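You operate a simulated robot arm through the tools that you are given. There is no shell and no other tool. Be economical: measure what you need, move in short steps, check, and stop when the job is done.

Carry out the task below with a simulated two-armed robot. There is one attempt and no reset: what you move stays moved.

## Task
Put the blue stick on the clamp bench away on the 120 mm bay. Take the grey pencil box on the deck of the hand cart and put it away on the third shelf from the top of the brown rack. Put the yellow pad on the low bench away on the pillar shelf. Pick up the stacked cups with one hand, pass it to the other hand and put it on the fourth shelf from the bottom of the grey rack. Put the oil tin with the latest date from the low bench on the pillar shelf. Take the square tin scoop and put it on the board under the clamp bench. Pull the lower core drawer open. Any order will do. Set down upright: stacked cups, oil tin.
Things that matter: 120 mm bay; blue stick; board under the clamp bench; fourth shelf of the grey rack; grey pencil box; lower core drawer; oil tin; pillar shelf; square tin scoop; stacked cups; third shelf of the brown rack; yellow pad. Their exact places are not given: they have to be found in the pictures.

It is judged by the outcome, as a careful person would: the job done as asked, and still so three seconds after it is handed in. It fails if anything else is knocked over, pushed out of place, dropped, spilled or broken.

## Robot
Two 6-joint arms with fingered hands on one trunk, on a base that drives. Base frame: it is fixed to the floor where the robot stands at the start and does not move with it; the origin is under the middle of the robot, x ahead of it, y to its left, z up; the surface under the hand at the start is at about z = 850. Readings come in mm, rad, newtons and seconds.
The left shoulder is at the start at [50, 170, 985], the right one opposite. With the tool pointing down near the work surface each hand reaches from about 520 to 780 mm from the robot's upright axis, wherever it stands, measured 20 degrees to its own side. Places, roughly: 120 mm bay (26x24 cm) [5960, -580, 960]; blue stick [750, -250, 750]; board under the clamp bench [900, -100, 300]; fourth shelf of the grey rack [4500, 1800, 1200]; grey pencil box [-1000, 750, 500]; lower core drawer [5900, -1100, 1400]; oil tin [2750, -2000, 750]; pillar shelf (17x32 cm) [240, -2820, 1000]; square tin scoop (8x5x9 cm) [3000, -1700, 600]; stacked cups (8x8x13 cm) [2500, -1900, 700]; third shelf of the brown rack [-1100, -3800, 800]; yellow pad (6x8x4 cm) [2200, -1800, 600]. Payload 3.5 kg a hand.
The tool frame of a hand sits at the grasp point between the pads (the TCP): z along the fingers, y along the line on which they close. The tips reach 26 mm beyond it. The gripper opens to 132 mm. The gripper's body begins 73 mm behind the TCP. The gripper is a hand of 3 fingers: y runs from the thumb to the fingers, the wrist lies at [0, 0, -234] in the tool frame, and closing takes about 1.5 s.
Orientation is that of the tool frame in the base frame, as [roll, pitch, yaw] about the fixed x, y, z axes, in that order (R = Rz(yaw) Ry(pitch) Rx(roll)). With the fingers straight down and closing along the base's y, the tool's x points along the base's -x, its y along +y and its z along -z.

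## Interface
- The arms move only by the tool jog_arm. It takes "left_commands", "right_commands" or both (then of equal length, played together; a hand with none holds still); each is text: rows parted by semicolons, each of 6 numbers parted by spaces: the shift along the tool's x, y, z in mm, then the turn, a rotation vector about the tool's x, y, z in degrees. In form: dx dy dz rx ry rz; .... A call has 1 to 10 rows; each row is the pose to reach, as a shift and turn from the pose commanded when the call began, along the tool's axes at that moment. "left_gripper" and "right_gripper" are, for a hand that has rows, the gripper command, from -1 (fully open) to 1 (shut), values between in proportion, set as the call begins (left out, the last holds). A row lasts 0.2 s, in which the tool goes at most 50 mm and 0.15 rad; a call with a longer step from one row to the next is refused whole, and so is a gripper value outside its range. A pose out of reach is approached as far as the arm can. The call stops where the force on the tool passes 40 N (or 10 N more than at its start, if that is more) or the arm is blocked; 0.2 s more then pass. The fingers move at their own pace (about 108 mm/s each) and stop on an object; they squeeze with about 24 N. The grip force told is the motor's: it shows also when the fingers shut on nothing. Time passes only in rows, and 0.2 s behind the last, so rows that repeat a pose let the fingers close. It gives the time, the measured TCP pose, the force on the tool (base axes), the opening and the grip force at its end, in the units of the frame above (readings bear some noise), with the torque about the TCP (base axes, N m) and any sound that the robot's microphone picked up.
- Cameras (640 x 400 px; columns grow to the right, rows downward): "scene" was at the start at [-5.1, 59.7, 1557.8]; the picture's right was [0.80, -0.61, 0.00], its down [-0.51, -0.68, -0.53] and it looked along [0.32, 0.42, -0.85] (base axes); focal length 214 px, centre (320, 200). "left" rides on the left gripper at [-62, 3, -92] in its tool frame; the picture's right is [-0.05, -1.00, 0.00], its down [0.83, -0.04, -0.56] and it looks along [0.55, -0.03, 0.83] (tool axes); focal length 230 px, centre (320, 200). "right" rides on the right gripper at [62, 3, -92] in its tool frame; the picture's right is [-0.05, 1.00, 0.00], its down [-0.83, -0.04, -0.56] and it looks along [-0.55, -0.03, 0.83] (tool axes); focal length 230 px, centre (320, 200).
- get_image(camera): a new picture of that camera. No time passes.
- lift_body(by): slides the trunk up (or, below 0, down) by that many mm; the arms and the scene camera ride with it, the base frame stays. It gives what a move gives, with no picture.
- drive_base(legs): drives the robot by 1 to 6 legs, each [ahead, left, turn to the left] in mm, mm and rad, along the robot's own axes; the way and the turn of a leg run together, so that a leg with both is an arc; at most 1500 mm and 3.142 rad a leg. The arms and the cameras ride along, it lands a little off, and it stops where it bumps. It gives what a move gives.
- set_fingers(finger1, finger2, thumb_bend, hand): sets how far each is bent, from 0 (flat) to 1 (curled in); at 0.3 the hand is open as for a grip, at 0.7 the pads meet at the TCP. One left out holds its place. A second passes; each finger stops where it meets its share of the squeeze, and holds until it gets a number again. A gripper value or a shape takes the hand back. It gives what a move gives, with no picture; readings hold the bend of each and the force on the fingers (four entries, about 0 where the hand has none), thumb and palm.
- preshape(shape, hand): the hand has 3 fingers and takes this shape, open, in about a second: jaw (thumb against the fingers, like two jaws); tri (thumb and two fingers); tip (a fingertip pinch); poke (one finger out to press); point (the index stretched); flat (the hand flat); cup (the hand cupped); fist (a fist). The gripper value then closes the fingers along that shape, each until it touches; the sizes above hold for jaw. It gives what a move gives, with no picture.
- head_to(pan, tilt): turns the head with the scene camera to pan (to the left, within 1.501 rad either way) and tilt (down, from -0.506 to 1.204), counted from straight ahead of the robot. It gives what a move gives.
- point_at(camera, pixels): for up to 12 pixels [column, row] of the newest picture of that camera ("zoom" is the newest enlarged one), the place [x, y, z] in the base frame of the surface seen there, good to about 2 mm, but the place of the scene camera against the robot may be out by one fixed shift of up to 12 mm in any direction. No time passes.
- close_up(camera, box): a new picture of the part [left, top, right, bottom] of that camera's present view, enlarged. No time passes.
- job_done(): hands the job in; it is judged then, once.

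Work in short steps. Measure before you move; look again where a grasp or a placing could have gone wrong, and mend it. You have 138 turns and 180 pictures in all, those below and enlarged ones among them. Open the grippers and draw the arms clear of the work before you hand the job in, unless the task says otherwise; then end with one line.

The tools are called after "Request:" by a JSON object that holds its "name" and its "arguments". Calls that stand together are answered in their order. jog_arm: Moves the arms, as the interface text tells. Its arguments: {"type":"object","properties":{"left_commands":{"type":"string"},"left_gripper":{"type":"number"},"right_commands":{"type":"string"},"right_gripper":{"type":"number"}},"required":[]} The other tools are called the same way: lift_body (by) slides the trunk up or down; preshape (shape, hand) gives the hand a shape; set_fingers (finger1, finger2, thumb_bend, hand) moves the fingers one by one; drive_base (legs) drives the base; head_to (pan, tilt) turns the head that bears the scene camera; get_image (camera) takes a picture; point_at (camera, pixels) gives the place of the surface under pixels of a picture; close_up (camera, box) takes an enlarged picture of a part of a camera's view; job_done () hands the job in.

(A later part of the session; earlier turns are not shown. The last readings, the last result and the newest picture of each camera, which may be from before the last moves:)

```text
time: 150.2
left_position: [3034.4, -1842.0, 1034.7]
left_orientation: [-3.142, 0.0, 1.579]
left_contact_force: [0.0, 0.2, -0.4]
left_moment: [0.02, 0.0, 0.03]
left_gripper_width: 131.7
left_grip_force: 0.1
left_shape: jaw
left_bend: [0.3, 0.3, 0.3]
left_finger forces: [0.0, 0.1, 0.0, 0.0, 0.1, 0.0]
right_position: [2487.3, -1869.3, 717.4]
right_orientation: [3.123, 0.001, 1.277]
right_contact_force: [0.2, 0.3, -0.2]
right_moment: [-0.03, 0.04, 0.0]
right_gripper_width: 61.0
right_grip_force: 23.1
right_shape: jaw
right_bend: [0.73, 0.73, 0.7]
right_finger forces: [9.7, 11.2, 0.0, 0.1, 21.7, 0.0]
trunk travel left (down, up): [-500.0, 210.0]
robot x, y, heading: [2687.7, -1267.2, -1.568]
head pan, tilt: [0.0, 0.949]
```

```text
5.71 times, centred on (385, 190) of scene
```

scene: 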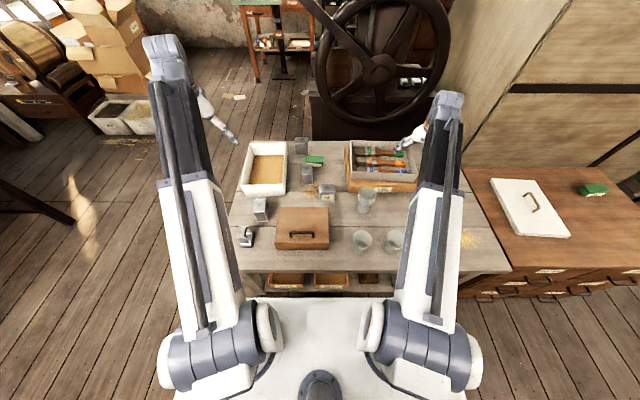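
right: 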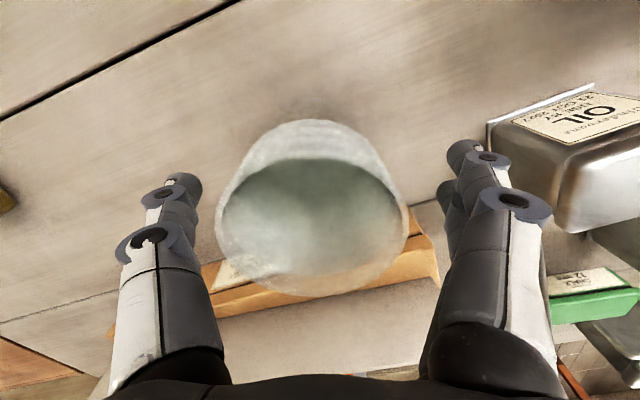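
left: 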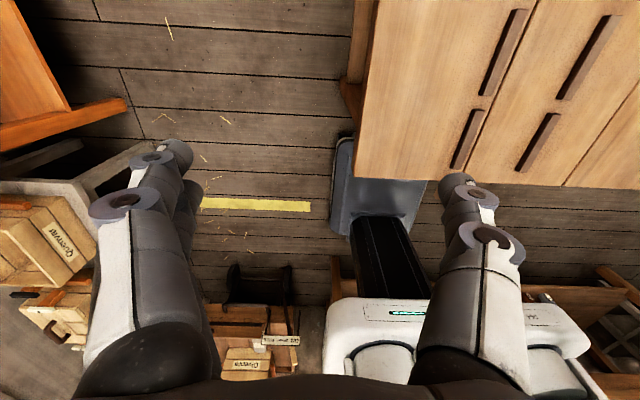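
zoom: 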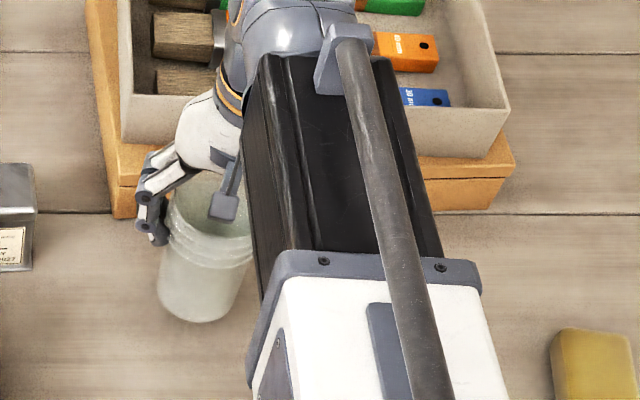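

Held at 61 mm, level. I lift the cups to z≈980 and toward the middle while yawing the left hand 55° to the right.

Request:
{"name": "jog_arm", "arguments": {"right_commands": "0 0 -40 0 0 0; 0 0 -80 0 0 0; 0 0 -120 0 0 0; 0 0 -160 0 0 0; 0 0 -200 0 0 0; 0 30 -230 0 0 0; 0 65 -262 0 0 0; 1 100 -262 0 0 0; 1 140 -262 0 0 0; 1 140 -262 0 0 0", "left_commands": "0 0 0 0 0 7.86; 0 0 0 0 0 15.7; 0 0 0 0 0 23.6; 0 0 0 0 0 31.4; 0 0 0 0 0 39.3; 0 0 0 0 0 47.2; 0 0 0 0 0 55; 0 0 0 0 0 55; 0 0 0 0 0 55; 0 0 0 0 0 55"}}

Request:
{"name": "jog_arm", "arguments": {"left_commands": "0 0 0 0 -8.5 0; 0 0 0 0 -17 0; 0 0 0 0 -25.5 0; 0 0 0 0 -34 0; 0 0 0 0 -42.5 0; 0 0 0 0 -51 0; 0 0 0 0 -59.5 0; 0 0 0 0 -68 0; 0 0 0 0 -76.5 0; 0 0 0 0 -85 0"}}

Request:
{"name": "get_image", "arguments": {"camera": "left"}}

Request:
{"name": "get_image", "arguments": {"camera": "scene"}}

```text
time: 152.4
left_position: [3034.0, -1841.8, 1034.1]
left_orientation: [3.141, 0.002, 0.619]
left_contact_force: [0.4, 0.7, -0.4]
left_moment: [0.01, 0.0, -0.05]
left_gripper_width: 131.9
left_grip_force: 0.0
left_shape: jaw
left_bend: [0.3, 0.3, 0.3]
left_finger forces: [0.0, 0.1, 0.0, 0.1, 0.1, 0.1]
right_position: [2617.8, -1906.3, 983.1]
right_orientation: [3.123, 0.003, 1.278]
right_contact_force: [1.1, -0.2, -1.1]
right_moment: [0.04, -0.01, 0.0]
right_gripper_width: 60.9
right_grip_force: 23.9
right_shape: jaw
right_bend: [0.73, 0.73, 0.7]
right_finger forces: [10.0, 11.4, 0.0, 0.0, 21.9, 0.0]
trunk travel left (down, up): [-500.0, 210.0]
robot x, y, heading: [2688.2, -1266.8, -1.564]
head pan, tilt: [0.0, 0.949]
```

```text
time: 154.6
left_position: [3034.9, -1841.1, 1034.6]
left_orientation: [3.135, 1.488, 0.612]
left_contact_force: [-0.3, 0.0, -0.1]
left_moment: [0.03, -0.02, 0.0]
left_gripper_width: 131.8
left_grip_force: 0.1
left_shape: jaw
left_bend: [0.3, 0.3, 0.3]
left_finger forces: [0.0, 0.0, 0.0, 0.0, 0.0, 0.1]
right_position: [2617.0, -1907.9, 981.9]
right_orientation: [3.122, 0.002, 1.276]
right_contact_force: [-0.2, 0.2, -1.4]
right_moment: [0.0, -0.01, 0.03]
right_gripper_width: 60.7
right_grip_force: 24.2
right_shape: jaw
right_bend: [0.73, 0.73, 0.7]
right_finger forces: [10.0, 11.4, 0.1, 0.0, 21.7, 0.0]
trunk travel left (down, up): [-500.0, 210.0]
robot x, y, heading: [2692.7, -1265.9, -1.563]
head pan, tilt: [0.0, 0.949]
```

```text
130 pictures are left
```

left: 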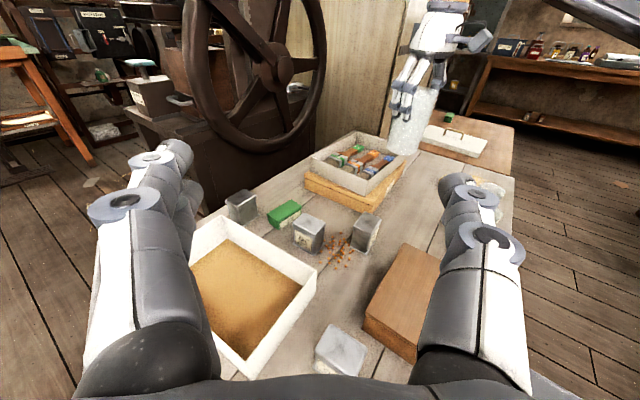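

```text
129 pictures are left
```

scene: 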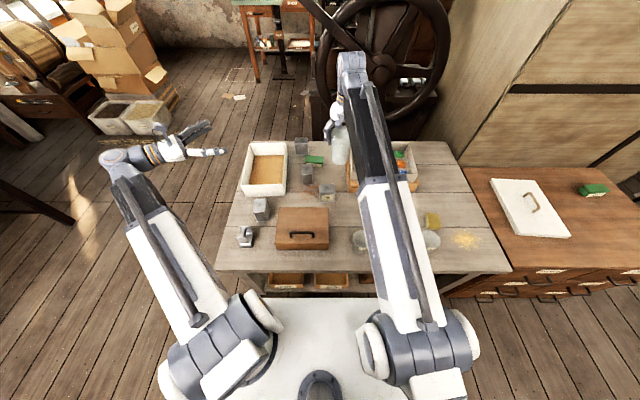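

The left hand is level, with the cups ahead at (415,125) in its picture. I measure its own finger heights to know the space they take.

Request:
{"name": "point_at", "arguments": {"camera": "left", "pixels": [[170, 152], [185, 190], [183, 165], [190, 205], [455, 182], [412, 145], [400, 110], [425, 95], [410, 90], [405, 118]]}}

```text
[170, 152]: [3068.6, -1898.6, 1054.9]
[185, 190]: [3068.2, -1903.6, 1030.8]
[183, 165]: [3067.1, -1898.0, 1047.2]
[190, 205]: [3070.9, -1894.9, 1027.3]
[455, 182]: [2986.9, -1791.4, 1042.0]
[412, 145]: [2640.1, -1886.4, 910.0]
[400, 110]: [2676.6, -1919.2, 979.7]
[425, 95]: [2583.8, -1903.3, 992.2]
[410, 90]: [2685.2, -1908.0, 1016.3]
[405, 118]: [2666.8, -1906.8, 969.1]
```

Fingers span about ±24 mm of height, which fits under the right hand's tips. I bring the left hand to 150 mm short of the cups at z≈918.

Request:
{"name": "jog_arm", "arguments": {"left_commands": "14 -27 34 0 -0.7 0; 27 -54 68 0 -1.4 0; 41 -81 101 0 -2.1 0; 54 -107 135 0 -2.7 0; 68 -134 169 0 -3.4 0; 81 -161 203 0 -4.1 0; 95 -188 237 0 -4.8 0; 95 -188 237 0 -4.8 0", "left_gripper": -1}}

Request:
{"name": "get_image", "arguments": {"camera": "left"}}

```text
time: 156.4
left_position: [2747.2, -1855.0, 910.9]
left_orientation: [3.114, 1.567, 0.587]
left_contact_force: [0.5, 0.5, -0.4]
left_moment: [-0.04, -0.03, 0.0]
left_gripper_width: 131.7
left_grip_force: 0.0
left_shape: jaw
left_bend: [0.3, 0.3, 0.3]
left_finger forces: [0.0, 0.1, 0.0, 0.0, 0.0, 0.1]
left hand out of reach, approached as far as the arm can: row 5, 6, 7, 8
right_position: [2617.0, -1907.8, 981.5]
right_orientation: [3.122, 0.001, 1.277]
right_contact_force: [0.6, 0.3, -0.8]
right_moment: [0.01, -0.01, 0.0]
right_gripper_width: 60.5
right_grip_force: 23.9
right_shape: jaw
right_bend: [0.73, 0.73, 0.7]
right_finger forces: [9.9, 11.3, 0.0, 0.0, 21.6, 0.0]
trunk travel left (down, up): [-500.0, 210.0]
robot x, y, heading: [2688.5, -1266.0, -1.564]
head pan, tilt: [0.0, 0.949]
```

```text
128 pictures are left
```

left: 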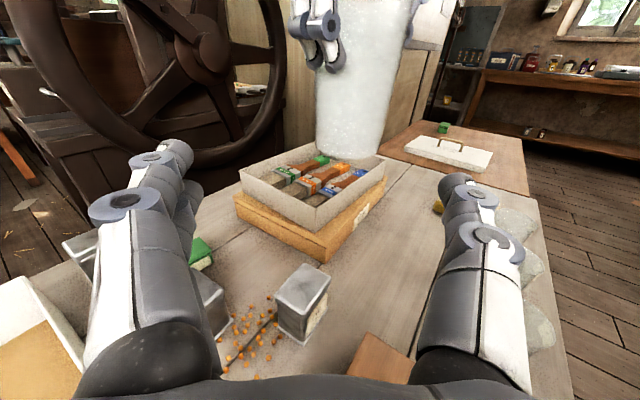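

The cups are in line. I go straight to the grasp pose, 137 mm ahead and 29 mm across.

Request:
{"name": "jog_arm", "arguments": {"left_commands": "-1 -8 34 0 0 0; -3 -15 68 0 0 0; -5 -22 103 0 0 0; -6 -29 137 0 0 0; -6 -29 137 0 0 0"}}

Request:
{"name": "get_image", "arguments": {"camera": "left"}}

Request:
{"name": "close_up", "arguments": {"camera": "scene", "box": [240, 70, 420, 190]}}

```text
time: 157.6
left_position: [2618.1, -1910.1, 916.4]
left_orientation: [-3.114, 1.567, 0.646]
left_contact_force: [0.4, 0.0, 0.0]
left_moment: [-0.01, 0.01, 0.0]
left_gripper_width: 132.0
left_grip_force: 0.1
left_shape: jaw
left_bend: [0.3, 0.3, 0.3]
left_finger forces: [0.1, 0.0, 0.0, 0.0, 0.1, 0.0]
right_position: [2617.1, -1907.6, 982.8]
right_orientation: [3.122, 0.002, 1.279]
right_contact_force: [-0.1, 0.3, -1.2]
right_moment: [0.0, 0.0, 0.03]
right_gripper_width: 60.9
right_grip_force: 24.5
right_shape: jaw
right_bend: [0.73, 0.73, 0.7]
right_finger forces: [10.1, 11.4, 0.0, 0.1, 21.7, 0.0]
trunk travel left (down, up): [-500.0, 210.0]
robot x, y, heading: [2692.6, -1267.9, -1.563]
head pan, tilt: [0.0, 0.949]
```

```text
127 pictures are left
```

left: 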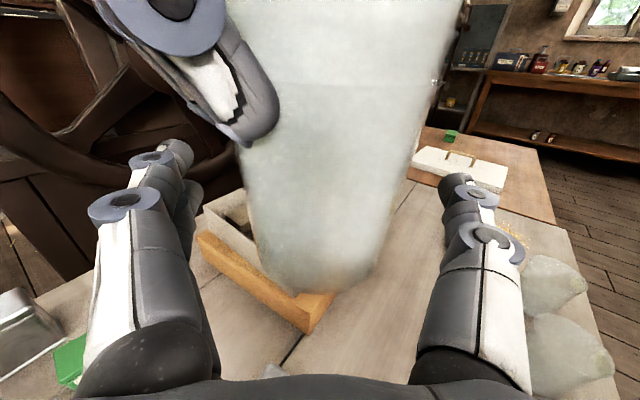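

```text
3.33 times, centred on (330, 130) of scene
```

zoom: 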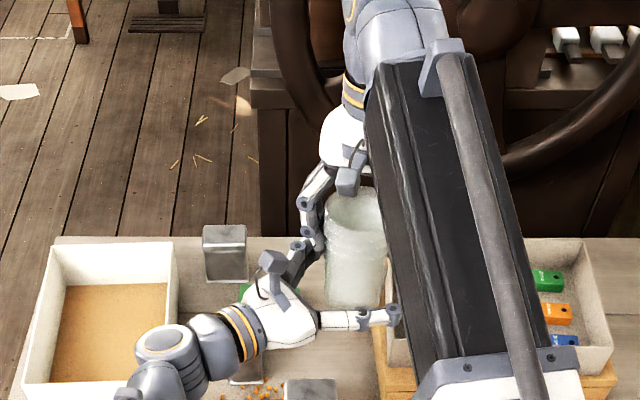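

The cup's lower half sits between the left fingers. I close the left hand.

Request:
{"name": "jog_arm", "arguments": {"left_commands": "0 0 0 0 0 0; 0 0 0 0 0 0; 0 0 0 0 0 0; 0 0 0 0 0 0; 0 0 0 0 0 0; 0 0 0 0 0 0; 0 0 0 0 0 0; 0 0 0 0 0 0", "left_gripper": 1}}

Request:
{"name": "get_image", "arguments": {"camera": "left"}}

```text
time: 159.4
left_position: [2620.1, -1911.9, 914.7]
left_orientation: [-3.137, 1.568, 0.622]
left_contact_force: [-4.8, 0.3, -1.4]
left_moment: [0.03, -0.04, 0.28]
left_gripper_width: 55.3
left_grip_force: 23.9
left_shape: jaw
left_bend: [0.73, 0.73, 0.73]
left_finger forces: [11.1, 11.1, 0.0, 0.0, 25.1, 0.1]
right_position: [2617.4, -1906.7, 981.1]
right_orientation: [3.124, 0.001, 1.277]
right_contact_force: [4.5, -0.1, 1.0]
right_moment: [-0.04, -0.29, -0.22]
right_gripper_width: 60.6
right_grip_force: 24.2
right_shape: jaw
right_bend: [0.73, 0.73, 0.7]
right_finger forces: [10.6, 13.7, 0.0, 0.0, 21.9, 0.1]
trunk travel left (down, up): [-500.0, 210.0]
robot x, y, heading: [2685.7, -1265.2, -1.561]
head pan, tilt: [0.0, 0.949]
```

```text
125 pictures are left
```

left: 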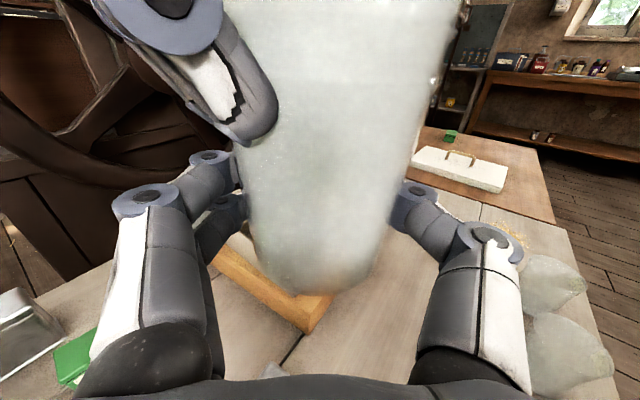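

The left holds the cups at 55 mm, 24 N. I open the right hand and lift it away.

Request:
{"name": "jog_arm", "arguments": {"right_commands": "0 0 0 0 0 0; 0 0 0 0 0 0; 0 0 0 0 0 0; 0 0 0 0 0 0; 0 0 -30 0 0 0; 0 0 -70 0 0 0; 0 0 -110 0 0 0; 0 -40 -130 0 0 0; 0 -80 -130 0 0 0; 0 -120 -130 0 0 0", "right_gripper": -0.5}}

Request:
{"name": "get_image", "arguments": {"camera": "left"}}

```text
time: 161.6
left_position: [2617.7, -1910.7, 916.5]
left_orientation: [3.104, 1.567, 0.581]
left_contact_force: [0.0, 0.8, 0.6]
left_moment: [-0.02, -0.03, -0.03]
left_gripper_width: 54.6
left_grip_force: 24.1
left_shape: jaw
left_bend: [0.73, 0.73, 0.74]
left_finger forces: [13.1, 13.2, 0.0, 0.1, 22.4, 0.1]
right_position: [2499.2, -1892.8, 1071.2]
right_orientation: [3.114, 0.028, 1.277]
right_contact_force: [0.6, -0.9, 0.4]
right_moment: [-0.01, 0.0, -0.02]
right_gripper_width: 98.8
right_grip_force: 0.1
right_shape: jaw
right_bend: [0.64, 0.64, 0.6]
right_finger forces: [0.0, 0.0, 0.0, 0.1, 0.0, 0.0]
right hand out of reach, approached as far as the arm can: row 7, 8, 9, 10
trunk travel left (down, up): [-500.0, 210.0]
robot x, y, heading: [2688.2, -1265.0, -1.566]
head pan, tilt: [0.0, 0.949]
```

```text
124 pictures are left
```

left: 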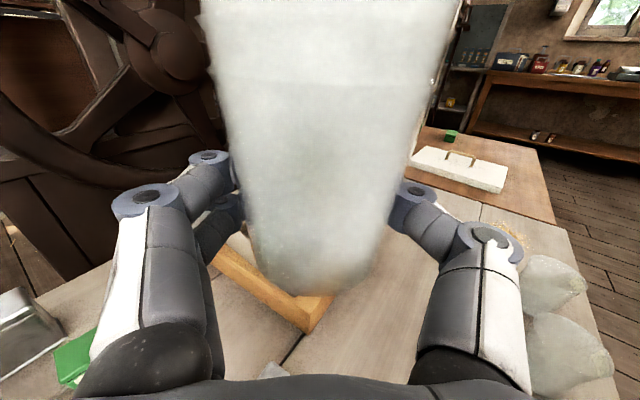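

Handover done. I bring the left hand with the cups out to the left, pointing ahead.

Request:
{"name": "jog_arm", "arguments": {"left_commands": "-8 31 -35 -6.9 0 0; -15 62 -70 -13.8 0 0; -23 93 -105 -20.6 0 0; -30 125 -140 -27.5 0 0; -38 156 -174 -34.4 0 0; -45 187 -209 -41.3 0 0; -52 218 -244 -48 0 0; -60 249 -279 -55 0 0; -60 249 -279 -55 0 0"}}

Request:
{"name": "drive_base", "arguments": {"legs": [[-200, 0, 0], [0, 510, 0]]}}

Request:
{"name": "get_image", "arguments": {"camera": "scene"}}

Request:
{"name": "get_image", "arguments": {"camera": "right"}}

```text
time: 163.6
left_position: [2988.9, -1954.3, 977.3]
left_orientation: [2.158, 1.566, 0.595]
left_contact_force: [0.5, -0.4, -0.8]
left_moment: [0.01, 0.0, 0.0]
left_gripper_width: 54.9
left_grip_force: 23.5
left_shape: jaw
left_bend: [0.73, 0.73, 0.74]
left_finger forces: [13.0, 13.0, 0.0, 0.1, 22.2, 0.1]
left hand out of reach, approached as far as the arm can: row 4, 5, 6, 7
right_position: [2499.7, -1892.6, 1071.5]
right_orientation: [3.115, 0.025, 1.279]
right_contact_force: [0.3, 0.7, -0.3]
right_moment: [-0.02, 0.01, -0.03]
right_gripper_width: 98.7
right_grip_force: 0.0
right_shape: jaw
right_bend: [0.64, 0.64, 0.6]
right_finger forces: [0.1, 0.0, 0.0, 0.0, 0.0, 0.0]
trunk travel left (down, up): [-500.0, 210.0]
robot x, y, heading: [2689.8, -1264.3, -1.566]
head pan, tilt: [0.0, 0.949]
```

```text
time: 167.8
left_position: [3496.9, -1748.2, 977.6]
left_orientation: [2.197, 1.567, 0.635]
left_contact_force: [0.4, 0.3, -0.3]
left_moment: [0.02, -0.02, 0.0]
left_gripper_width: 54.7
left_grip_force: 24.3
left_shape: jaw
left_bend: [0.73, 0.73, 0.74]
left_finger forces: [13.2, 13.0, 0.0, 0.1, 22.2, 0.0]
right_position: [3006.4, -1689.6, 1071.2]
right_orientation: [3.116, 0.027, 1.278]
right_contact_force: [-0.3, -0.1, 0.5]
right_moment: [0.01, 0.01, -0.01]
right_gripper_width: 98.8
right_grip_force: 0.0
right_shape: jaw
right_bend: [0.64, 0.64, 0.6]
right_finger forces: [0.0, 0.0, 0.1, 0.1, 0.0, 0.0]
trunk travel left (down, up): [-500.0, 210.0]
robot x, y, heading: [3197.4, -1063.7, -1.563]
head pan, tilt: [0.0, 0.949]
```

```text
123 pictures are left
```

scene: 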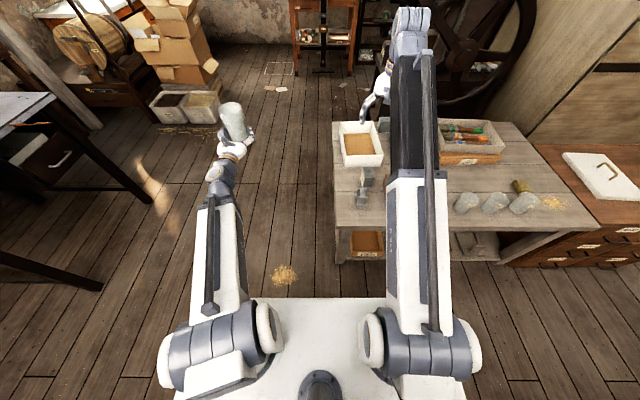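

```text
122 pictures are left
```

right: 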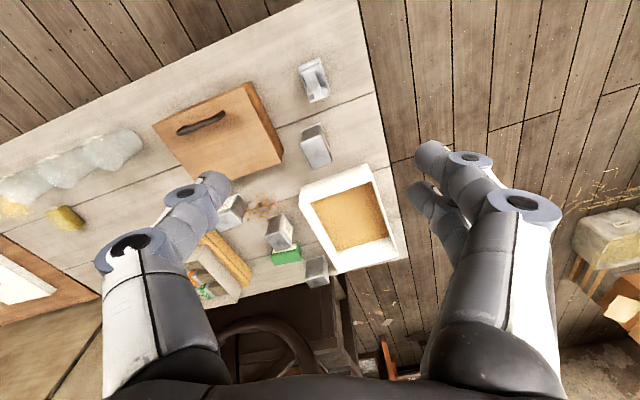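

The scoop shows at (313,80) in the right view. I enlarge and measure it.

Request:
{"name": "close_up", "arguments": {"camera": "right", "box": [280, 45, 350, 110]}}

```text
6.15 times, centred on (315, 78) of right
```

zoom: 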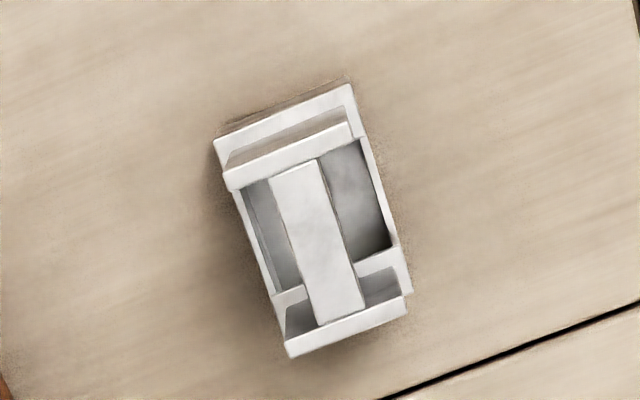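

Request:
{"name": "point_at", "arguments": {"camera": "zoom", "pixels": [[295, 190], [340, 300], [318, 245], [285, 180], [245, 180], [290, 350], [350, 95], [215, 145], [400, 310], [265, 220], [375, 240], [420, 180]]}}

```text
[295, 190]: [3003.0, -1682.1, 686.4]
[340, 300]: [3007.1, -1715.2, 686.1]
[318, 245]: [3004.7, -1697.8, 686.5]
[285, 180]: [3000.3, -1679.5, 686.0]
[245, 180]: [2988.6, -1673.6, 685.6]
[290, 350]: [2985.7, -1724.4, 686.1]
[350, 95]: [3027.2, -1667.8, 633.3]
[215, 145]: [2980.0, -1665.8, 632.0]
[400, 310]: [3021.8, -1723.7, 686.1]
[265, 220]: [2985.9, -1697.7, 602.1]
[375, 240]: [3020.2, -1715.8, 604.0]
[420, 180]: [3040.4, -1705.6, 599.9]
```

The scoop is 47 mm wide across x with its top at z 686, centre (3004,-1697). I square the right hand, lower it, and tilt it 45° forward.

Request:
{"name": "jog_arm", "arguments": {"right_commands": "0 0 30 0 0 -8.4; 0 0 70 0 0 -16.8; 0 0 110 0 0 -16.8; 0 0 150 0 0 -16.8", "right_gripper": -0.5}}

Request:
{"name": "jog_arm", "arguments": {"right_commands": "0 0 0 0 -7.5 0; 0 0 0 0 -15 0; 0 0 0 0 -22.5 0; 0 0 0 0 -30 0; 0 0 0 0 -37.5 0; 0 0 0 0 -45 0; 0 0 0 0 -45 0"}}

Request:
{"name": "get_image", "arguments": {"camera": "right"}}

```text
time: 168.8
left_position: [3496.5, -1750.2, 976.3]
left_orientation: [2.196, 1.568, 0.635]
left_contact_force: [-0.5, 0.2, -1.2]
left_moment: [-0.03, 0.01, 0.01]
left_gripper_width: 55.2
left_grip_force: 24.2
left_shape: jaw
left_bend: [0.73, 0.73, 0.74]
left_finger forces: [13.0, 13.1, 0.0, 0.0, 22.1, 0.1]
right_position: [3009.3, -1694.1, 921.5]
right_orientation: [3.126, 0.035, 1.573]
right_contact_force: [0.9, 0.4, 0.4]
right_moment: [0.0, 0.01, -0.04]
right_gripper_width: 98.5
right_grip_force: 0.0
right_shape: jaw
right_bend: [0.64, 0.64, 0.6]
right_finger forces: [0.0, 0.1, 0.1, 0.1, 0.0, 0.1]
trunk travel left (down, up): [-500.0, 210.0]
robot x, y, heading: [3193.4, -1062.5, -1.568]
head pan, tilt: [0.0, 0.949]
```

```text
time: 170.4
left_position: [3496.7, -1749.6, 978.0]
left_orientation: [2.175, 1.569, 0.611]
left_contact_force: [-0.1, 0.5, -0.2]
left_moment: [0.04, 0.02, -0.01]
left_gripper_width: 54.8
left_grip_force: 23.8
left_shape: jaw
left_bend: [0.73, 0.73, 0.74]
left_finger forces: [13.1, 13.0, 0.1, 0.0, 22.0, 0.0]
right_position: [3009.3, -1703.8, 922.6]
right_orientation: [3.117, 0.821, 1.556]
right_contact_force: [-0.4, 0.1, 0.6]
right_moment: [-0.01, -0.01, 0.03]
right_gripper_width: 98.7
right_grip_force: 0.0
right_shape: jaw
right_bend: [0.64, 0.64, 0.6]
right_finger forces: [0.0, 0.1, 0.0, 0.1, 0.0, 0.1]
right hand out of reach, approached as far as the arm can: row 6, 7
trunk travel left (down, up): [-500.0, 210.0]
robot x, y, heading: [3191.5, -1062.0, -1.562]
head pan, tilt: [0.0, 0.949]
```

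```text
120 pictures are left
```

right: 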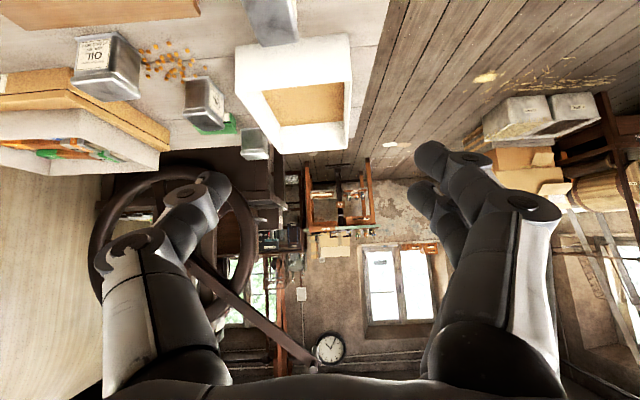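

I lower to about 90 mm above the grasp height and look.

Request:
{"name": "jog_arm", "arguments": {"right_commands": "32 -1 29 0 0 0; 64 -2 58 0 0 0; 96 -3 87 0 0 0; 128 -4 115 0 0 0; 142 -5 122 0 0 0"}}

Request:
{"name": "get_image", "arguments": {"camera": "right"}}

```text
time: 171.6
left_position: [3497.6, -1749.0, 977.0]
left_orientation: [2.189, 1.566, 0.628]
left_contact_force: [0.2, -0.1, -0.2]
left_moment: [-0.01, 0.02, 0.03]
left_gripper_width: 54.9
left_grip_force: 24.4
left_shape: jaw
left_bend: [0.73, 0.73, 0.74]
left_finger forces: [13.0, 13.0, 0.0, 0.1, 22.0, 0.0]
right_position: [3005.2, -1696.3, 735.2]
right_orientation: [3.118, 0.82, 1.555]
right_contact_force: [-0.1, 0.3, 0.3]
right_moment: [0.03, 0.02, -0.01]
right_gripper_width: 98.9
right_grip_force: 0.1
right_shape: jaw
right_bend: [0.64, 0.64, 0.6]
right_finger forces: [0.1, 0.0, 0.1, 0.0, 0.1, 0.1]
right hand out of reach, approached as far as the arm can: row 1, 2
trunk travel left (down, up): [-500.0, 210.0]
robot x, y, heading: [3195.4, -1061.8, -1.562]
head pan, tilt: [0.0, 0.949]
```

```text
119 pictures are left
```

right: 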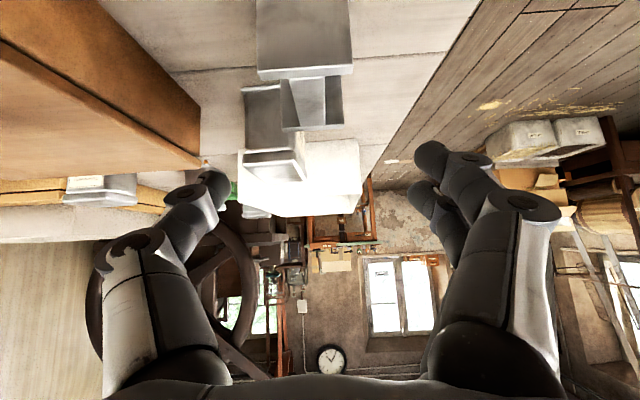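

The scoop's plates sit at (304,70) and (312,125), some 5 mm left of centre. I lower 87 mm with that shift and close.

Request:
{"name": "jog_arm", "arguments": {"right_commands": "21 -3 20 0 0 0; 43 -5 40 0 0 0; 64 -5 59 0 0 0; 64 -5 59 0 0 0"}}

Request:
{"name": "get_image", "arguments": {"camera": "right"}}

```text
time: 172.6
left_position: [3496.7, -1748.6, 977.2]
left_orientation: [2.191, 1.568, 0.628]
left_contact_force: [-0.9, 0.1, -0.6]
left_moment: [-0.02, -0.01, -0.03]
left_gripper_width: 54.7
left_grip_force: 24.0
left_shape: jaw
left_bend: [0.73, 0.73, 0.74]
left_finger forces: [13.0, 13.0, 0.0, 0.0, 22.2, 0.0]
right_position: [3002.2, -1695.1, 649.1]
right_orientation: [3.119, 0.821, 1.555]
right_contact_force: [-0.5, 1.4, -0.4]
right_moment: [-0.01, 0.0, 0.02]
right_gripper_width: 98.7
right_grip_force: 0.0
right_shape: jaw
right_bend: [0.64, 0.64, 0.6]
right_finger forces: [0.1, 0.0, 0.1, 0.0, 0.0, 0.0]
trunk travel left (down, up): [-500.0, 210.0]
robot x, y, heading: [3189.4, -1066.8, -1.562]
head pan, tilt: [0.0, 0.949]
```

```text
118 pictures are left
```

right: 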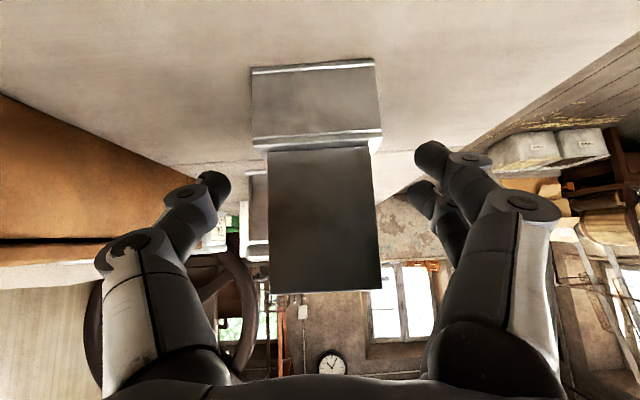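

The scoop is centred between the fingers. I close and lift 30 mm.

Request:
{"name": "jog_arm", "arguments": {"right_commands": "0 0 0 0 0 0; 0 0 0 0 0 0; 0 0 0 0 0 0; 0 0 0 0 0 0; 0 0 0 0 0 0; 0 0 0 0 0 0; 0 0 0 0 0 0; 0 0 0 0 0 0; -11 0 -10 0 0 0; -22 0 -20 0 0 0", "right_gripper": 1}}

Request:
{"name": "get_image", "arguments": {"camera": "right"}}

```text
time: 174.8
left_position: [3497.0, -1749.9, 977.5]
left_orientation: [2.179, 1.569, 0.618]
left_contact_force: [0.6, 0.2, -0.3]
left_moment: [-0.01, 0.01, -0.02]
left_gripper_width: 54.8
left_grip_force: 23.9
left_shape: jaw
left_bend: [0.73, 0.73, 0.74]
left_finger forces: [13.0, 13.0, 0.0, 0.0, 22.1, 0.1]
right_position: [3002.6, -1697.0, 678.4]
right_orientation: [3.117, 0.819, 1.555]
right_contact_force: [-0.1, -0.4, -0.7]
right_moment: [0.0, 0.04, -0.02]
right_gripper_width: 31.4
right_grip_force: 24.3
right_shape: jaw
right_bend: [0.74, 0.74, 0.7]
right_finger forces: [10.4, 9.4, 0.0, 0.1, 21.1, 0.1]
trunk travel left (down, up): [-500.0, 210.0]
robot x, y, heading: [3193.2, -1067.2, -1.561]
head pan, tilt: [0.0, 0.949]
```

```text
117 pictures are left
```

right: 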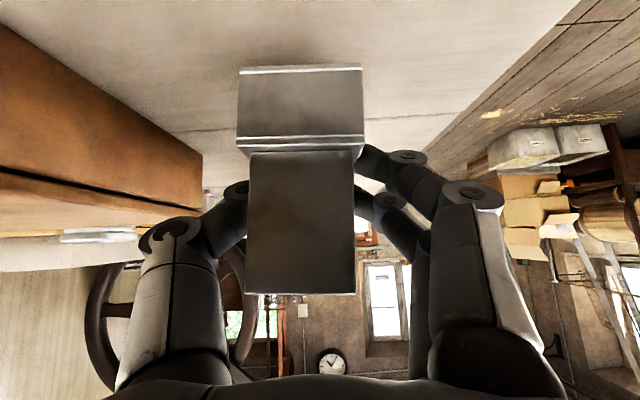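

Held upright. I raise the trunk, turn to face +x, and look to the left toward the grey rack.

Request:
{"name": "lift_body", "arguments": {"by": 210}}

Request:
{"name": "drive_base", "arguments": {"legs": [[-80, 200, 0], [0, 0, 1.57]]}}

Request:
{"name": "head_to", "arguments": {"pan": 1.2, "tilt": 0.4}}

Request:
{"name": "get_image", "arguments": {"camera": "scene"}}

```text
time: 177.1
left_position: [3497.1, -1748.4, 1187.9]
left_orientation: [2.203, 1.567, 0.643]
left_contact_force: [0.0, 0.4, -0.8]
left_moment: [0.04, 0.01, -0.04]
left_gripper_width: 54.8
left_grip_force: 24.4
left_shape: jaw
left_bend: [0.73, 0.73, 0.74]
left_finger forces: [13.0, 13.0, 0.1, 0.0, 22.0, 0.0]
right_position: [3001.2, -1696.6, 888.6]
right_orientation: [3.118, 0.82, 1.555]
right_contact_force: [-0.1, 0.2, -0.9]
right_moment: [0.0, 0.01, 0.01]
right_gripper_width: 31.4
right_grip_force: 24.1
right_shape: jaw
right_bend: [0.74, 0.74, 0.7]
right_finger forces: [10.5, 9.4, 0.1, 0.0, 21.2, 0.0]
trunk travel left (down, up): [-710.0, 0.0]
robot x, y, heading: [3193.5, -1064.5, -1.564]
head pan, tilt: [0.0, 0.949]
```

```text
time: 182.6
left_position: [4081.5, -678.2, 1186.2]
left_orientation: [2.199, 1.568, 2.206]
left_contact_force: [-0.8, 0.7, -1.5]
left_moment: [0.0, -0.01, -0.01]
left_gripper_width: 54.6
left_grip_force: 24.0
left_shape: jaw
left_bend: [0.73, 0.73, 0.75]
left_finger forces: [12.5, 12.5, 0.0, 0.0, 21.2, 0.1]
right_position: [4028.3, -1173.5, 888.4]
right_orientation: [3.117, 0.822, 3.126]
right_contact_force: [0.0, 0.0, -1.0]
right_moment: [0.02, 0.0, 0.0]
right_gripper_width: 31.4
right_grip_force: 24.1
right_shape: jaw
right_bend: [0.74, 0.74, 0.7]
right_finger forces: [10.6, 8.1, 0.0, 0.0, 20.6, 0.0]
trunk travel left (down, up): [-710.0, 0.0]
robot x, y, heading: [3396.9, -982.7, 0.004]
head pan, tilt: [0.0, 0.949]
```

```text
time: 183.9
left_position: [4080.7, -679.3, 1188.0]
left_orientation: [2.195, 1.566, 2.204]
left_contact_force: [0.3, -0.2, -0.5]
left_moment: [-0.02, -0.03, 0.02]
left_gripper_width: 54.7
left_grip_force: 24.2
left_shape: jaw
left_bend: [0.73, 0.73, 0.75]
left_finger forces: [12.6, 12.5, 0.0, 0.0, 21.1, 0.1]
right_position: [4027.7, -1172.6, 888.4]
right_orientation: [3.117, 0.822, 3.128]
right_contact_force: [0.0, -0.3, -0.6]
right_moment: [-0.05, 0.02, -0.02]
right_gripper_width: 31.3
right_grip_force: 24.1
right_shape: jaw
right_bend: [0.74, 0.74, 0.7]
right_finger forces: [10.6, 8.2, 0.0, 0.0, 20.6, 0.0]
trunk travel left (down, up): [-710.0, 0.0]
robot x, y, heading: [3394.8, -977.0, 0.008]
head pan, tilt: [1.201, 0.4]
```

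```text
116 pictures are left
```

scene: 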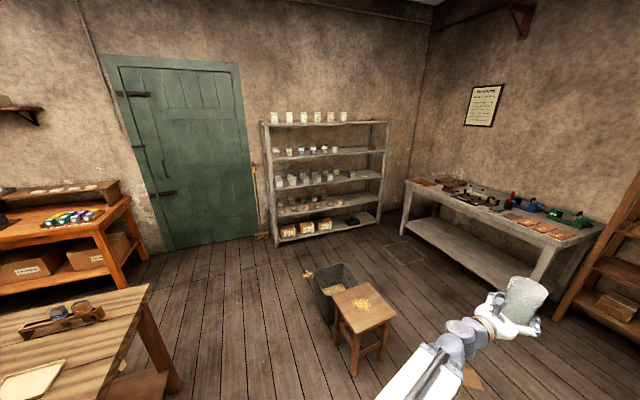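

The grey rack: shelves from the bottom at rows 235, 208, 180, 152, 122. The fourth is at row ≈153. I zoom and measure.

Request:
{"name": "close_up", "arguments": {"camera": "scene", "box": [255, 100, 395, 190]}}

Request:
{"name": "point_at", "arguments": {"camera": "scene", "pixels": [[270, 157], [380, 153], [383, 220], [274, 247], [395, 325], [340, 375], [312, 280], [355, 285], [175, 390], [150, 290], [365, 100], [375, 120]]}}

```text
4.44 times, centred on (325, 145) of scene
```

zoom: 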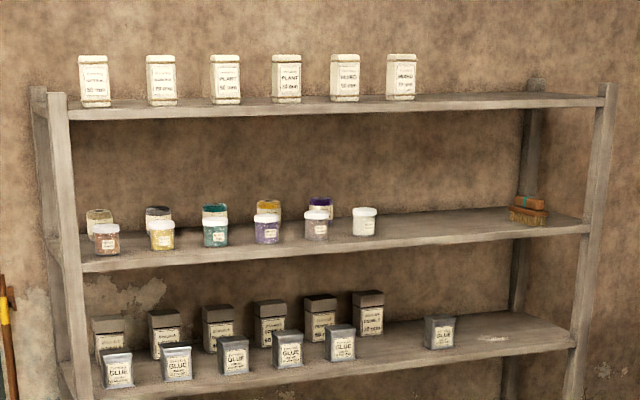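

```text
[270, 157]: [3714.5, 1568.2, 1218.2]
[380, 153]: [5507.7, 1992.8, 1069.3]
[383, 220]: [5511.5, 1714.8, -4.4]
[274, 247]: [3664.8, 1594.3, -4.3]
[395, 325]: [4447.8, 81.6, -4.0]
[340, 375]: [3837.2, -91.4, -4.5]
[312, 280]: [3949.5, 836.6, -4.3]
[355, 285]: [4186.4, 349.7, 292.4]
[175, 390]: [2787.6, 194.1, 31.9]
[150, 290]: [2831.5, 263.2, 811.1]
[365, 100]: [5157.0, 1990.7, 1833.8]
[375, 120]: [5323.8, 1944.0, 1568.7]
```

Free space on the jar shelf between zoom (385,230) and (505,222). I measure it.

Request:
{"name": "point_at", "arguments": {"camera": "zoom", "pixels": [[400, 242], [450, 240], [450, 225], [450, 215], [500, 225], [365, 232], [515, 222], [450, 103], [440, 112], [420, 222], [580, 230], [90, 265]]}}

```text
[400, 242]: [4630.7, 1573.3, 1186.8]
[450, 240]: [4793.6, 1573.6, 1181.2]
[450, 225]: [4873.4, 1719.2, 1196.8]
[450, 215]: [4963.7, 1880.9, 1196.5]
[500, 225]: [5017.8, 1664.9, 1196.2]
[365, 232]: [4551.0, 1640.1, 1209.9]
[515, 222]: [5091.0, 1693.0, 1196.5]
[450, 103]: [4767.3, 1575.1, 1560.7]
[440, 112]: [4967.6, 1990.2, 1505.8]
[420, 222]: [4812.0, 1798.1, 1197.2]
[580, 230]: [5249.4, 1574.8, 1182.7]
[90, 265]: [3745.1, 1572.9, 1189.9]
```

The fourth shelf is at z≈1197, front edge y≈1573, free from x 4620 to 5060. I drive round past the stool with the arms turned to the free side.

Request:
{"name": "drive_base", "arguments": {"legs": [[1483, 0, 0], [0, 0, 2.07], [1300, -708, 0]]}}

Request:
{"name": "head_to", "arguments": {"pan": -0.5, "tilt": 0.5}}

Request:
{"name": "get_image", "arguments": {"camera": "scene"}}

```text
time: 203.3
left_position: [4247.2, 973.9, 1186.8]
left_orientation: [2.21, 1.568, -1.977]
left_contact_force: [0.0, 0.3, 0.3]
left_moment: [0.0, 0.03, -0.01]
left_gripper_width: 50.5
left_grip_force: 24.6
left_shape: jaw
left_bend: [0.73, 0.74, 0.75]
left_finger forces: [10.9, 11.0, 0.1, 0.1, 21.0, 0.0]
right_position: [4702.9, 1173.2, 888.6]
right_orientation: [3.118, 0.821, -1.07]
right_contact_force: [0.0, -0.7, -0.1]
right_moment: [0.01, 0.02, 0.01]
right_gripper_width: 31.0
right_grip_force: 25.0
right_shape: jaw
right_bend: [0.74, 0.74, 0.7]
right_finger forces: [11.3, 9.8, 0.1, 0.0, 20.7, 0.1]
trunk travel left (down, up): [-710.0, 0.0]
robot x, y, heading: [4849.3, 532.2, 2.095]
head pan, tilt: [1.201, 0.4]
```

```text
time: 205.1
left_position: [4247.5, 973.8, 1186.5]
left_orientation: [2.187, 1.569, -1.999]
left_contact_force: [-0.5, -0.5, -1.6]
left_moment: [0.02, -0.01, 0.0]
left_gripper_width: 50.7
left_grip_force: 23.8
left_shape: jaw
left_bend: [0.73, 0.74, 0.75]
left_finger forces: [10.9, 11.0, 0.0, 0.1, 21.0, 0.1]
right_position: [4702.6, 1171.5, 887.9]
right_orientation: [3.117, 0.82, -1.07]
right_contact_force: [0.1, 0.3, -1.0]
right_moment: [0.0, 0.01, 0.01]
right_gripper_width: 31.0
right_grip_force: 24.0
right_shape: jaw
right_bend: [0.74, 0.74, 0.7]
right_finger forces: [11.2, 9.8, 0.0, 0.1, 20.7, 0.1]
trunk travel left (down, up): [-710.0, 0.0]
robot x, y, heading: [4849.6, 526.5, 2.098]
head pan, tilt: [-0.499, 0.499]
```

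```text
114 pictures are left
```

scene: 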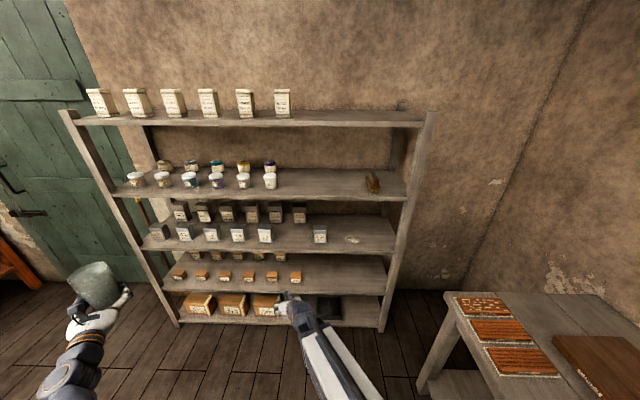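

The left grip width fell from 55 to 50.5 mm; I check the cups.

Request:
{"name": "get_image", "arguments": {"camera": "left"}}

Request:
{"name": "close_up", "arguments": {"camera": "scene", "box": [30, 240, 160, 340]}}

```text
113 pictures are left
```

left: 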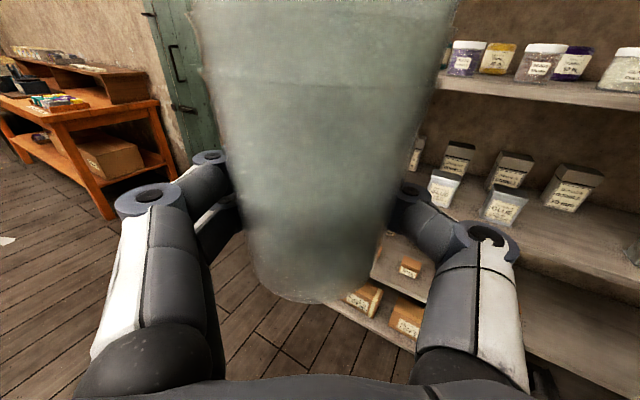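

```text
4.00 times, centred on (95, 290) of scene
```

zoom: 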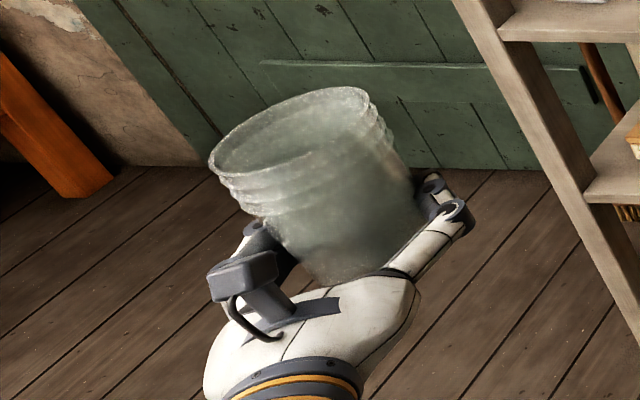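

The stack seems to have slid slightly toward the palm. I check its lean by measuring its near face.

Request:
{"name": "point_at", "arguments": {"camera": "left", "pixels": [[325, 20], [325, 80], [325, 150], [320, 220], [318, 280], [316, 300], [250, 200], [385, 200]]}}

```text
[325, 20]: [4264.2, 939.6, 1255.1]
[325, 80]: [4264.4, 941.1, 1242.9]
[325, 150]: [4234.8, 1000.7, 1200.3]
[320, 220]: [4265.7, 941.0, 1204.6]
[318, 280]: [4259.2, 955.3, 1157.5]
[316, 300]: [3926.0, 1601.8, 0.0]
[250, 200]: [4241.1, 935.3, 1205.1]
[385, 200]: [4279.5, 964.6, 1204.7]
```

Still nearly upright. I check the side bench's corner before turning.

Request:
{"name": "point_at", "arguments": {"camera": "scene", "pixels": [[450, 295], [445, 320], [500, 370], [372, 183], [271, 186], [330, 195], [330, 180], [390, 190]]}}

```text
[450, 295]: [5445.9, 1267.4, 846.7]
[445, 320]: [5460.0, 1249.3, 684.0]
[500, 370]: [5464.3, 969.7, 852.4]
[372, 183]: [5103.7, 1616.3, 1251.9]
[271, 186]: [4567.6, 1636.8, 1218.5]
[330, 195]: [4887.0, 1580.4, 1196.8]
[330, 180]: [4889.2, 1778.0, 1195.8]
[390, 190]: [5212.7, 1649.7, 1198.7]
```

I shift left, turn to heading 1.05, and raise the left hand 80 mm.

Request:
{"name": "drive_base", "arguments": {"legs": [[60, 104, 0], [0, 0, -1.048]]}}

Request:
{"name": "jog_arm", "arguments": {"left_commands": "-27 0 0 0 0 0; -54 0 0 0 0 0; -80 0 0 0 0 0; -80 0 0 0 0 0"}}

Request:
{"name": "get_image", "arguments": {"camera": "left"}}

```text
time: 208.9
left_position: [4810.8, 1272.8, 1188.0]
left_orientation: [2.172, 1.567, -3.054]
left_contact_force: [-0.2, 0.0, -0.2]
left_moment: [0.0, 0.0, 0.01]
left_gripper_width: 50.5
left_grip_force: 24.3
left_shape: jaw
left_bend: [0.74, 0.74, 0.75]
left_finger forces: [10.4, 10.5, 0.0, 0.1, 20.3, 0.0]
right_position: [5211.5, 979.1, 889.6]
right_orientation: [3.116, 0.821, -2.11]
right_contact_force: [0.5, -0.3, -1.4]
right_moment: [0.03, -0.01, -0.05]
right_gripper_width: 30.7
right_grip_force: 24.3
right_shape: jaw
right_bend: [0.74, 0.74, 0.7]
right_finger forces: [11.2, 8.8, 0.0, 0.0, 20.3, 0.1]
trunk travel left (down, up): [-710.0, 0.0]
robot x, y, heading: [4728.5, 526.3, 1.058]
head pan, tilt: [-0.499, 0.499]
```

```text
time: 209.9
left_position: [4810.9, 1273.2, 1267.0]
left_orientation: [2.176, 1.566, -3.05]
left_contact_force: [0.3, -0.2, -0.8]
left_moment: [-0.02, 0.01, 0.06]
left_gripper_width: 50.1
left_grip_force: 24.4
left_shape: jaw
left_bend: [0.74, 0.74, 0.75]
left_finger forces: [10.4, 10.6, 0.0, 0.0, 20.3, 0.0]
right_position: [5211.1, 980.3, 888.2]
right_orientation: [3.117, 0.82, -2.109]
right_contact_force: [0.7, -0.1, -0.6]
right_moment: [0.01, 0.0, 0.03]
right_gripper_width: 30.9
right_grip_force: 24.1
right_shape: jaw
right_bend: [0.74, 0.74, 0.7]
right_finger forces: [11.1, 8.9, 0.0, 0.1, 20.4, 0.1]
trunk travel left (down, up): [-710.0, 0.0]
robot x, y, heading: [4731.0, 528.0, 1.056]
head pan, tilt: [-0.499, 0.499]
```

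```text
111 pictures are left
```

left: 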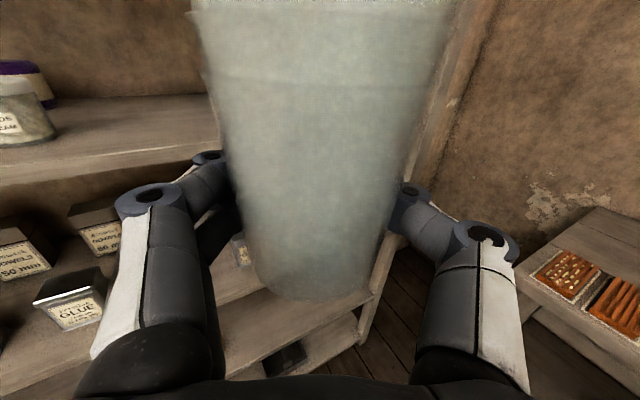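

I drive in so the cups stand over (4830,1680).

Request:
{"name": "drive_base", "arguments": {"legs": [[364, 183, 0]]}}

Request:
{"name": "get_image", "arguments": {"camera": "left"}}

Request:
{"name": "get_image", "arguments": {"camera": "scene"}}

```text
time: 212.5
left_position: [4829.6, 1680.5, 1267.1]
left_orientation: [2.335, 1.567, -2.891]
left_contact_force: [0.8, 0.3, -0.6]
left_moment: [0.02, -0.03, 0.02]
left_gripper_width: 50.5
left_grip_force: 23.8
left_shape: jaw
left_bend: [0.74, 0.74, 0.75]
left_finger forces: [10.4, 10.7, 0.1, 0.1, 20.2, 0.1]
right_position: [5231.3, 1386.6, 888.0]
right_orientation: [3.117, 0.819, -2.11]
right_contact_force: [0.1, 0.1, 0.3]
right_moment: [0.02, 0.02, 0.0]
right_gripper_width: 30.7
right_grip_force: 24.0
right_shape: jaw
right_bend: [0.74, 0.74, 0.7]
right_finger forces: [11.2, 8.9, 0.0, 0.0, 20.3, 0.0]
trunk travel left (down, up): [-710.0, 0.0]
robot x, y, heading: [4746.0, 936.1, 1.053]
head pan, tilt: [-0.499, 0.499]
```

```text
110 pictures are left
```

left: 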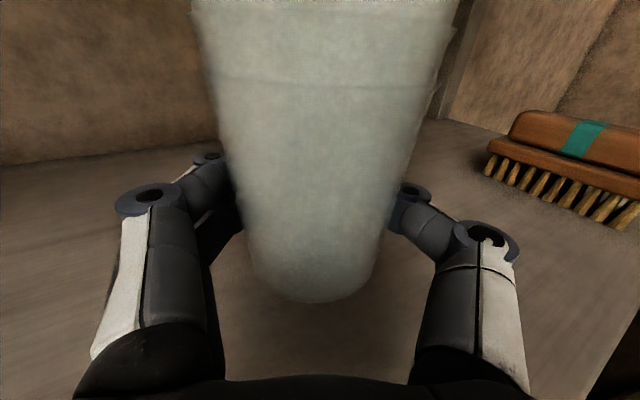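

```text
109 pictures are left
```

scene: 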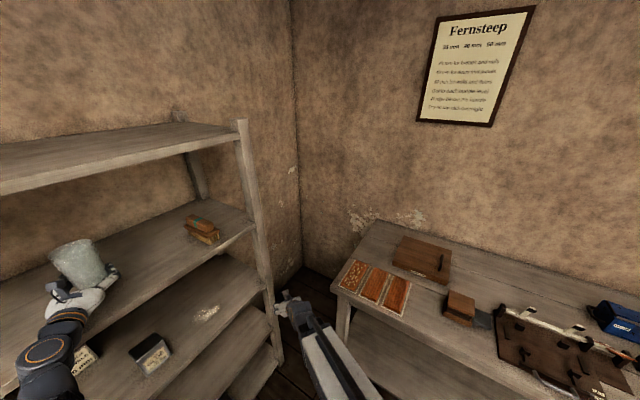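

I measure the shelf surface and cup bottom from the left camera.

Request:
{"name": "point_at", "arguments": {"camera": "left", "pixels": [[320, 330], [280, 340], [360, 320], [315, 297], [313, 285], [330, 260]]}}

```text
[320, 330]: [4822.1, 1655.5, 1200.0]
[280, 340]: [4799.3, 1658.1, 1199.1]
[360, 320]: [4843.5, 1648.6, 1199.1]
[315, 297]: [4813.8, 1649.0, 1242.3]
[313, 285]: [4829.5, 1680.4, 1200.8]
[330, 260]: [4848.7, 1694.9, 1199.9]
```

Shelf at z≈1199.5. I lower 30 mm in shrinking steps and read the force.

Request:
{"name": "jog_arm", "arguments": {"left_commands": "12 0 0 0 0 0; 22 0 0 0 0 0; 27 0 0 0 0 0; 30 0 0 0 0 0"}}

Request:
{"name": "get_image", "arguments": {"camera": "left"}}

```text
time: 213.5
left_position: [4829.9, 1680.6, 1236.8]
left_orientation: [2.238, 1.567, -2.988]
left_contact_force: [0.0, 0.2, -0.8]
left_moment: [-0.01, -0.01, 0.01]
left_gripper_width: 50.3
left_grip_force: 23.7
left_shape: jaw
left_bend: [0.74, 0.74, 0.75]
left_finger forces: [10.3, 10.6, 0.0, 0.0, 20.2, 0.0]
right_position: [5231.5, 1387.8, 888.8]
right_orientation: [3.117, 0.821, -2.111]
right_contact_force: [0.5, -0.6, -0.2]
right_moment: [-0.01, 0.02, 0.02]
right_gripper_width: 30.9
right_grip_force: 24.2
right_shape: jaw
right_bend: [0.74, 0.74, 0.7]
right_finger forces: [11.2, 8.9, 0.1, 0.1, 20.3, 0.1]
trunk travel left (down, up): [-710.0, 0.0]
robot x, y, heading: [4748.8, 938.8, 1.059]
head pan, tilt: [-0.499, 0.499]
```

```text
108 pictures are left
```

left: 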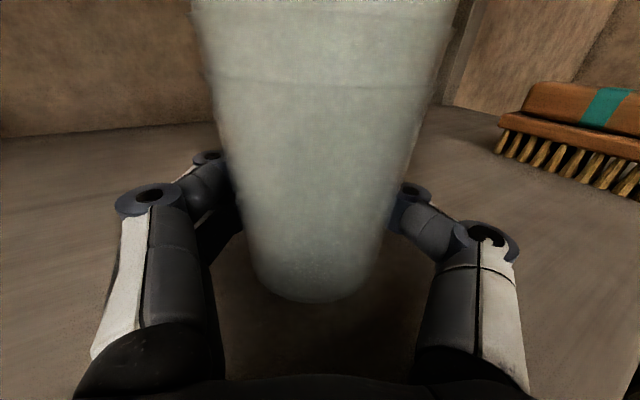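

No contact yet. I lower 4 mm, then 4 more.

Request:
{"name": "jog_arm", "arguments": {"left_commands": "2 0 0 0 0 0; 4 0 0 0 0 0"}}

Request:
{"name": "jog_arm", "arguments": {"left_commands": "2 0 0 0 0 0; 3 0 0 0 0 0"}}

```text
time: 214.1
left_position: [4830.2, 1679.3, 1234.0]
left_orientation: [2.331, 1.566, -2.895]
left_contact_force: [0.2, 0.7, -0.8]
left_moment: [0.0, -0.01, 0.02]
left_gripper_width: 50.5
left_grip_force: 24.2
left_shape: jaw
left_bend: [0.74, 0.74, 0.75]
left_finger forces: [10.3, 10.6, 0.1, 0.0, 20.3, 0.0]
right_position: [5231.0, 1386.0, 890.1]
right_orientation: [3.116, 0.82, -2.109]
right_contact_force: [-0.4, 0.2, -0.5]
right_moment: [-0.03, 0.0, -0.02]
right_gripper_width: 30.9
right_grip_force: 24.4
right_shape: jaw
right_bend: [0.74, 0.74, 0.7]
right_finger forces: [11.2, 9.0, 0.1, 0.1, 20.3, 0.0]
trunk travel left (down, up): [-710.0, 0.0]
robot x, y, heading: [4747.6, 934.1, 1.055]
head pan, tilt: [-0.499, 0.499]
```

```text
time: 214.7
left_position: [4830.0, 1678.8, 1230.8]
left_orientation: [2.0, 1.567, 3.054]
left_contact_force: [1.7, 0.0, 2.5]
left_moment: [0.1, 0.03, -0.01]
left_gripper_width: 50.4
left_grip_force: 23.7
left_shape: jaw
left_bend: [0.74, 0.74, 0.75]
left_finger forces: [10.1, 10.7, 0.1, 0.0, 20.3, 0.0]
right_position: [5231.6, 1386.2, 889.5]
right_orientation: [3.118, 0.818, -2.11]
right_contact_force: [0.5, -0.6, -0.8]
right_moment: [-0.01, 0.0, 0.0]
right_gripper_width: 31.0
right_grip_force: 24.0
right_shape: jaw
right_bend: [0.74, 0.74, 0.7]
right_finger forces: [11.3, 8.9, 0.0, 0.0, 20.3, 0.0]
trunk travel left (down, up): [-710.0, 0.0]
robot x, y, heading: [4747.9, 936.9, 1.055]
head pan, tilt: [-0.499, 0.499]
```

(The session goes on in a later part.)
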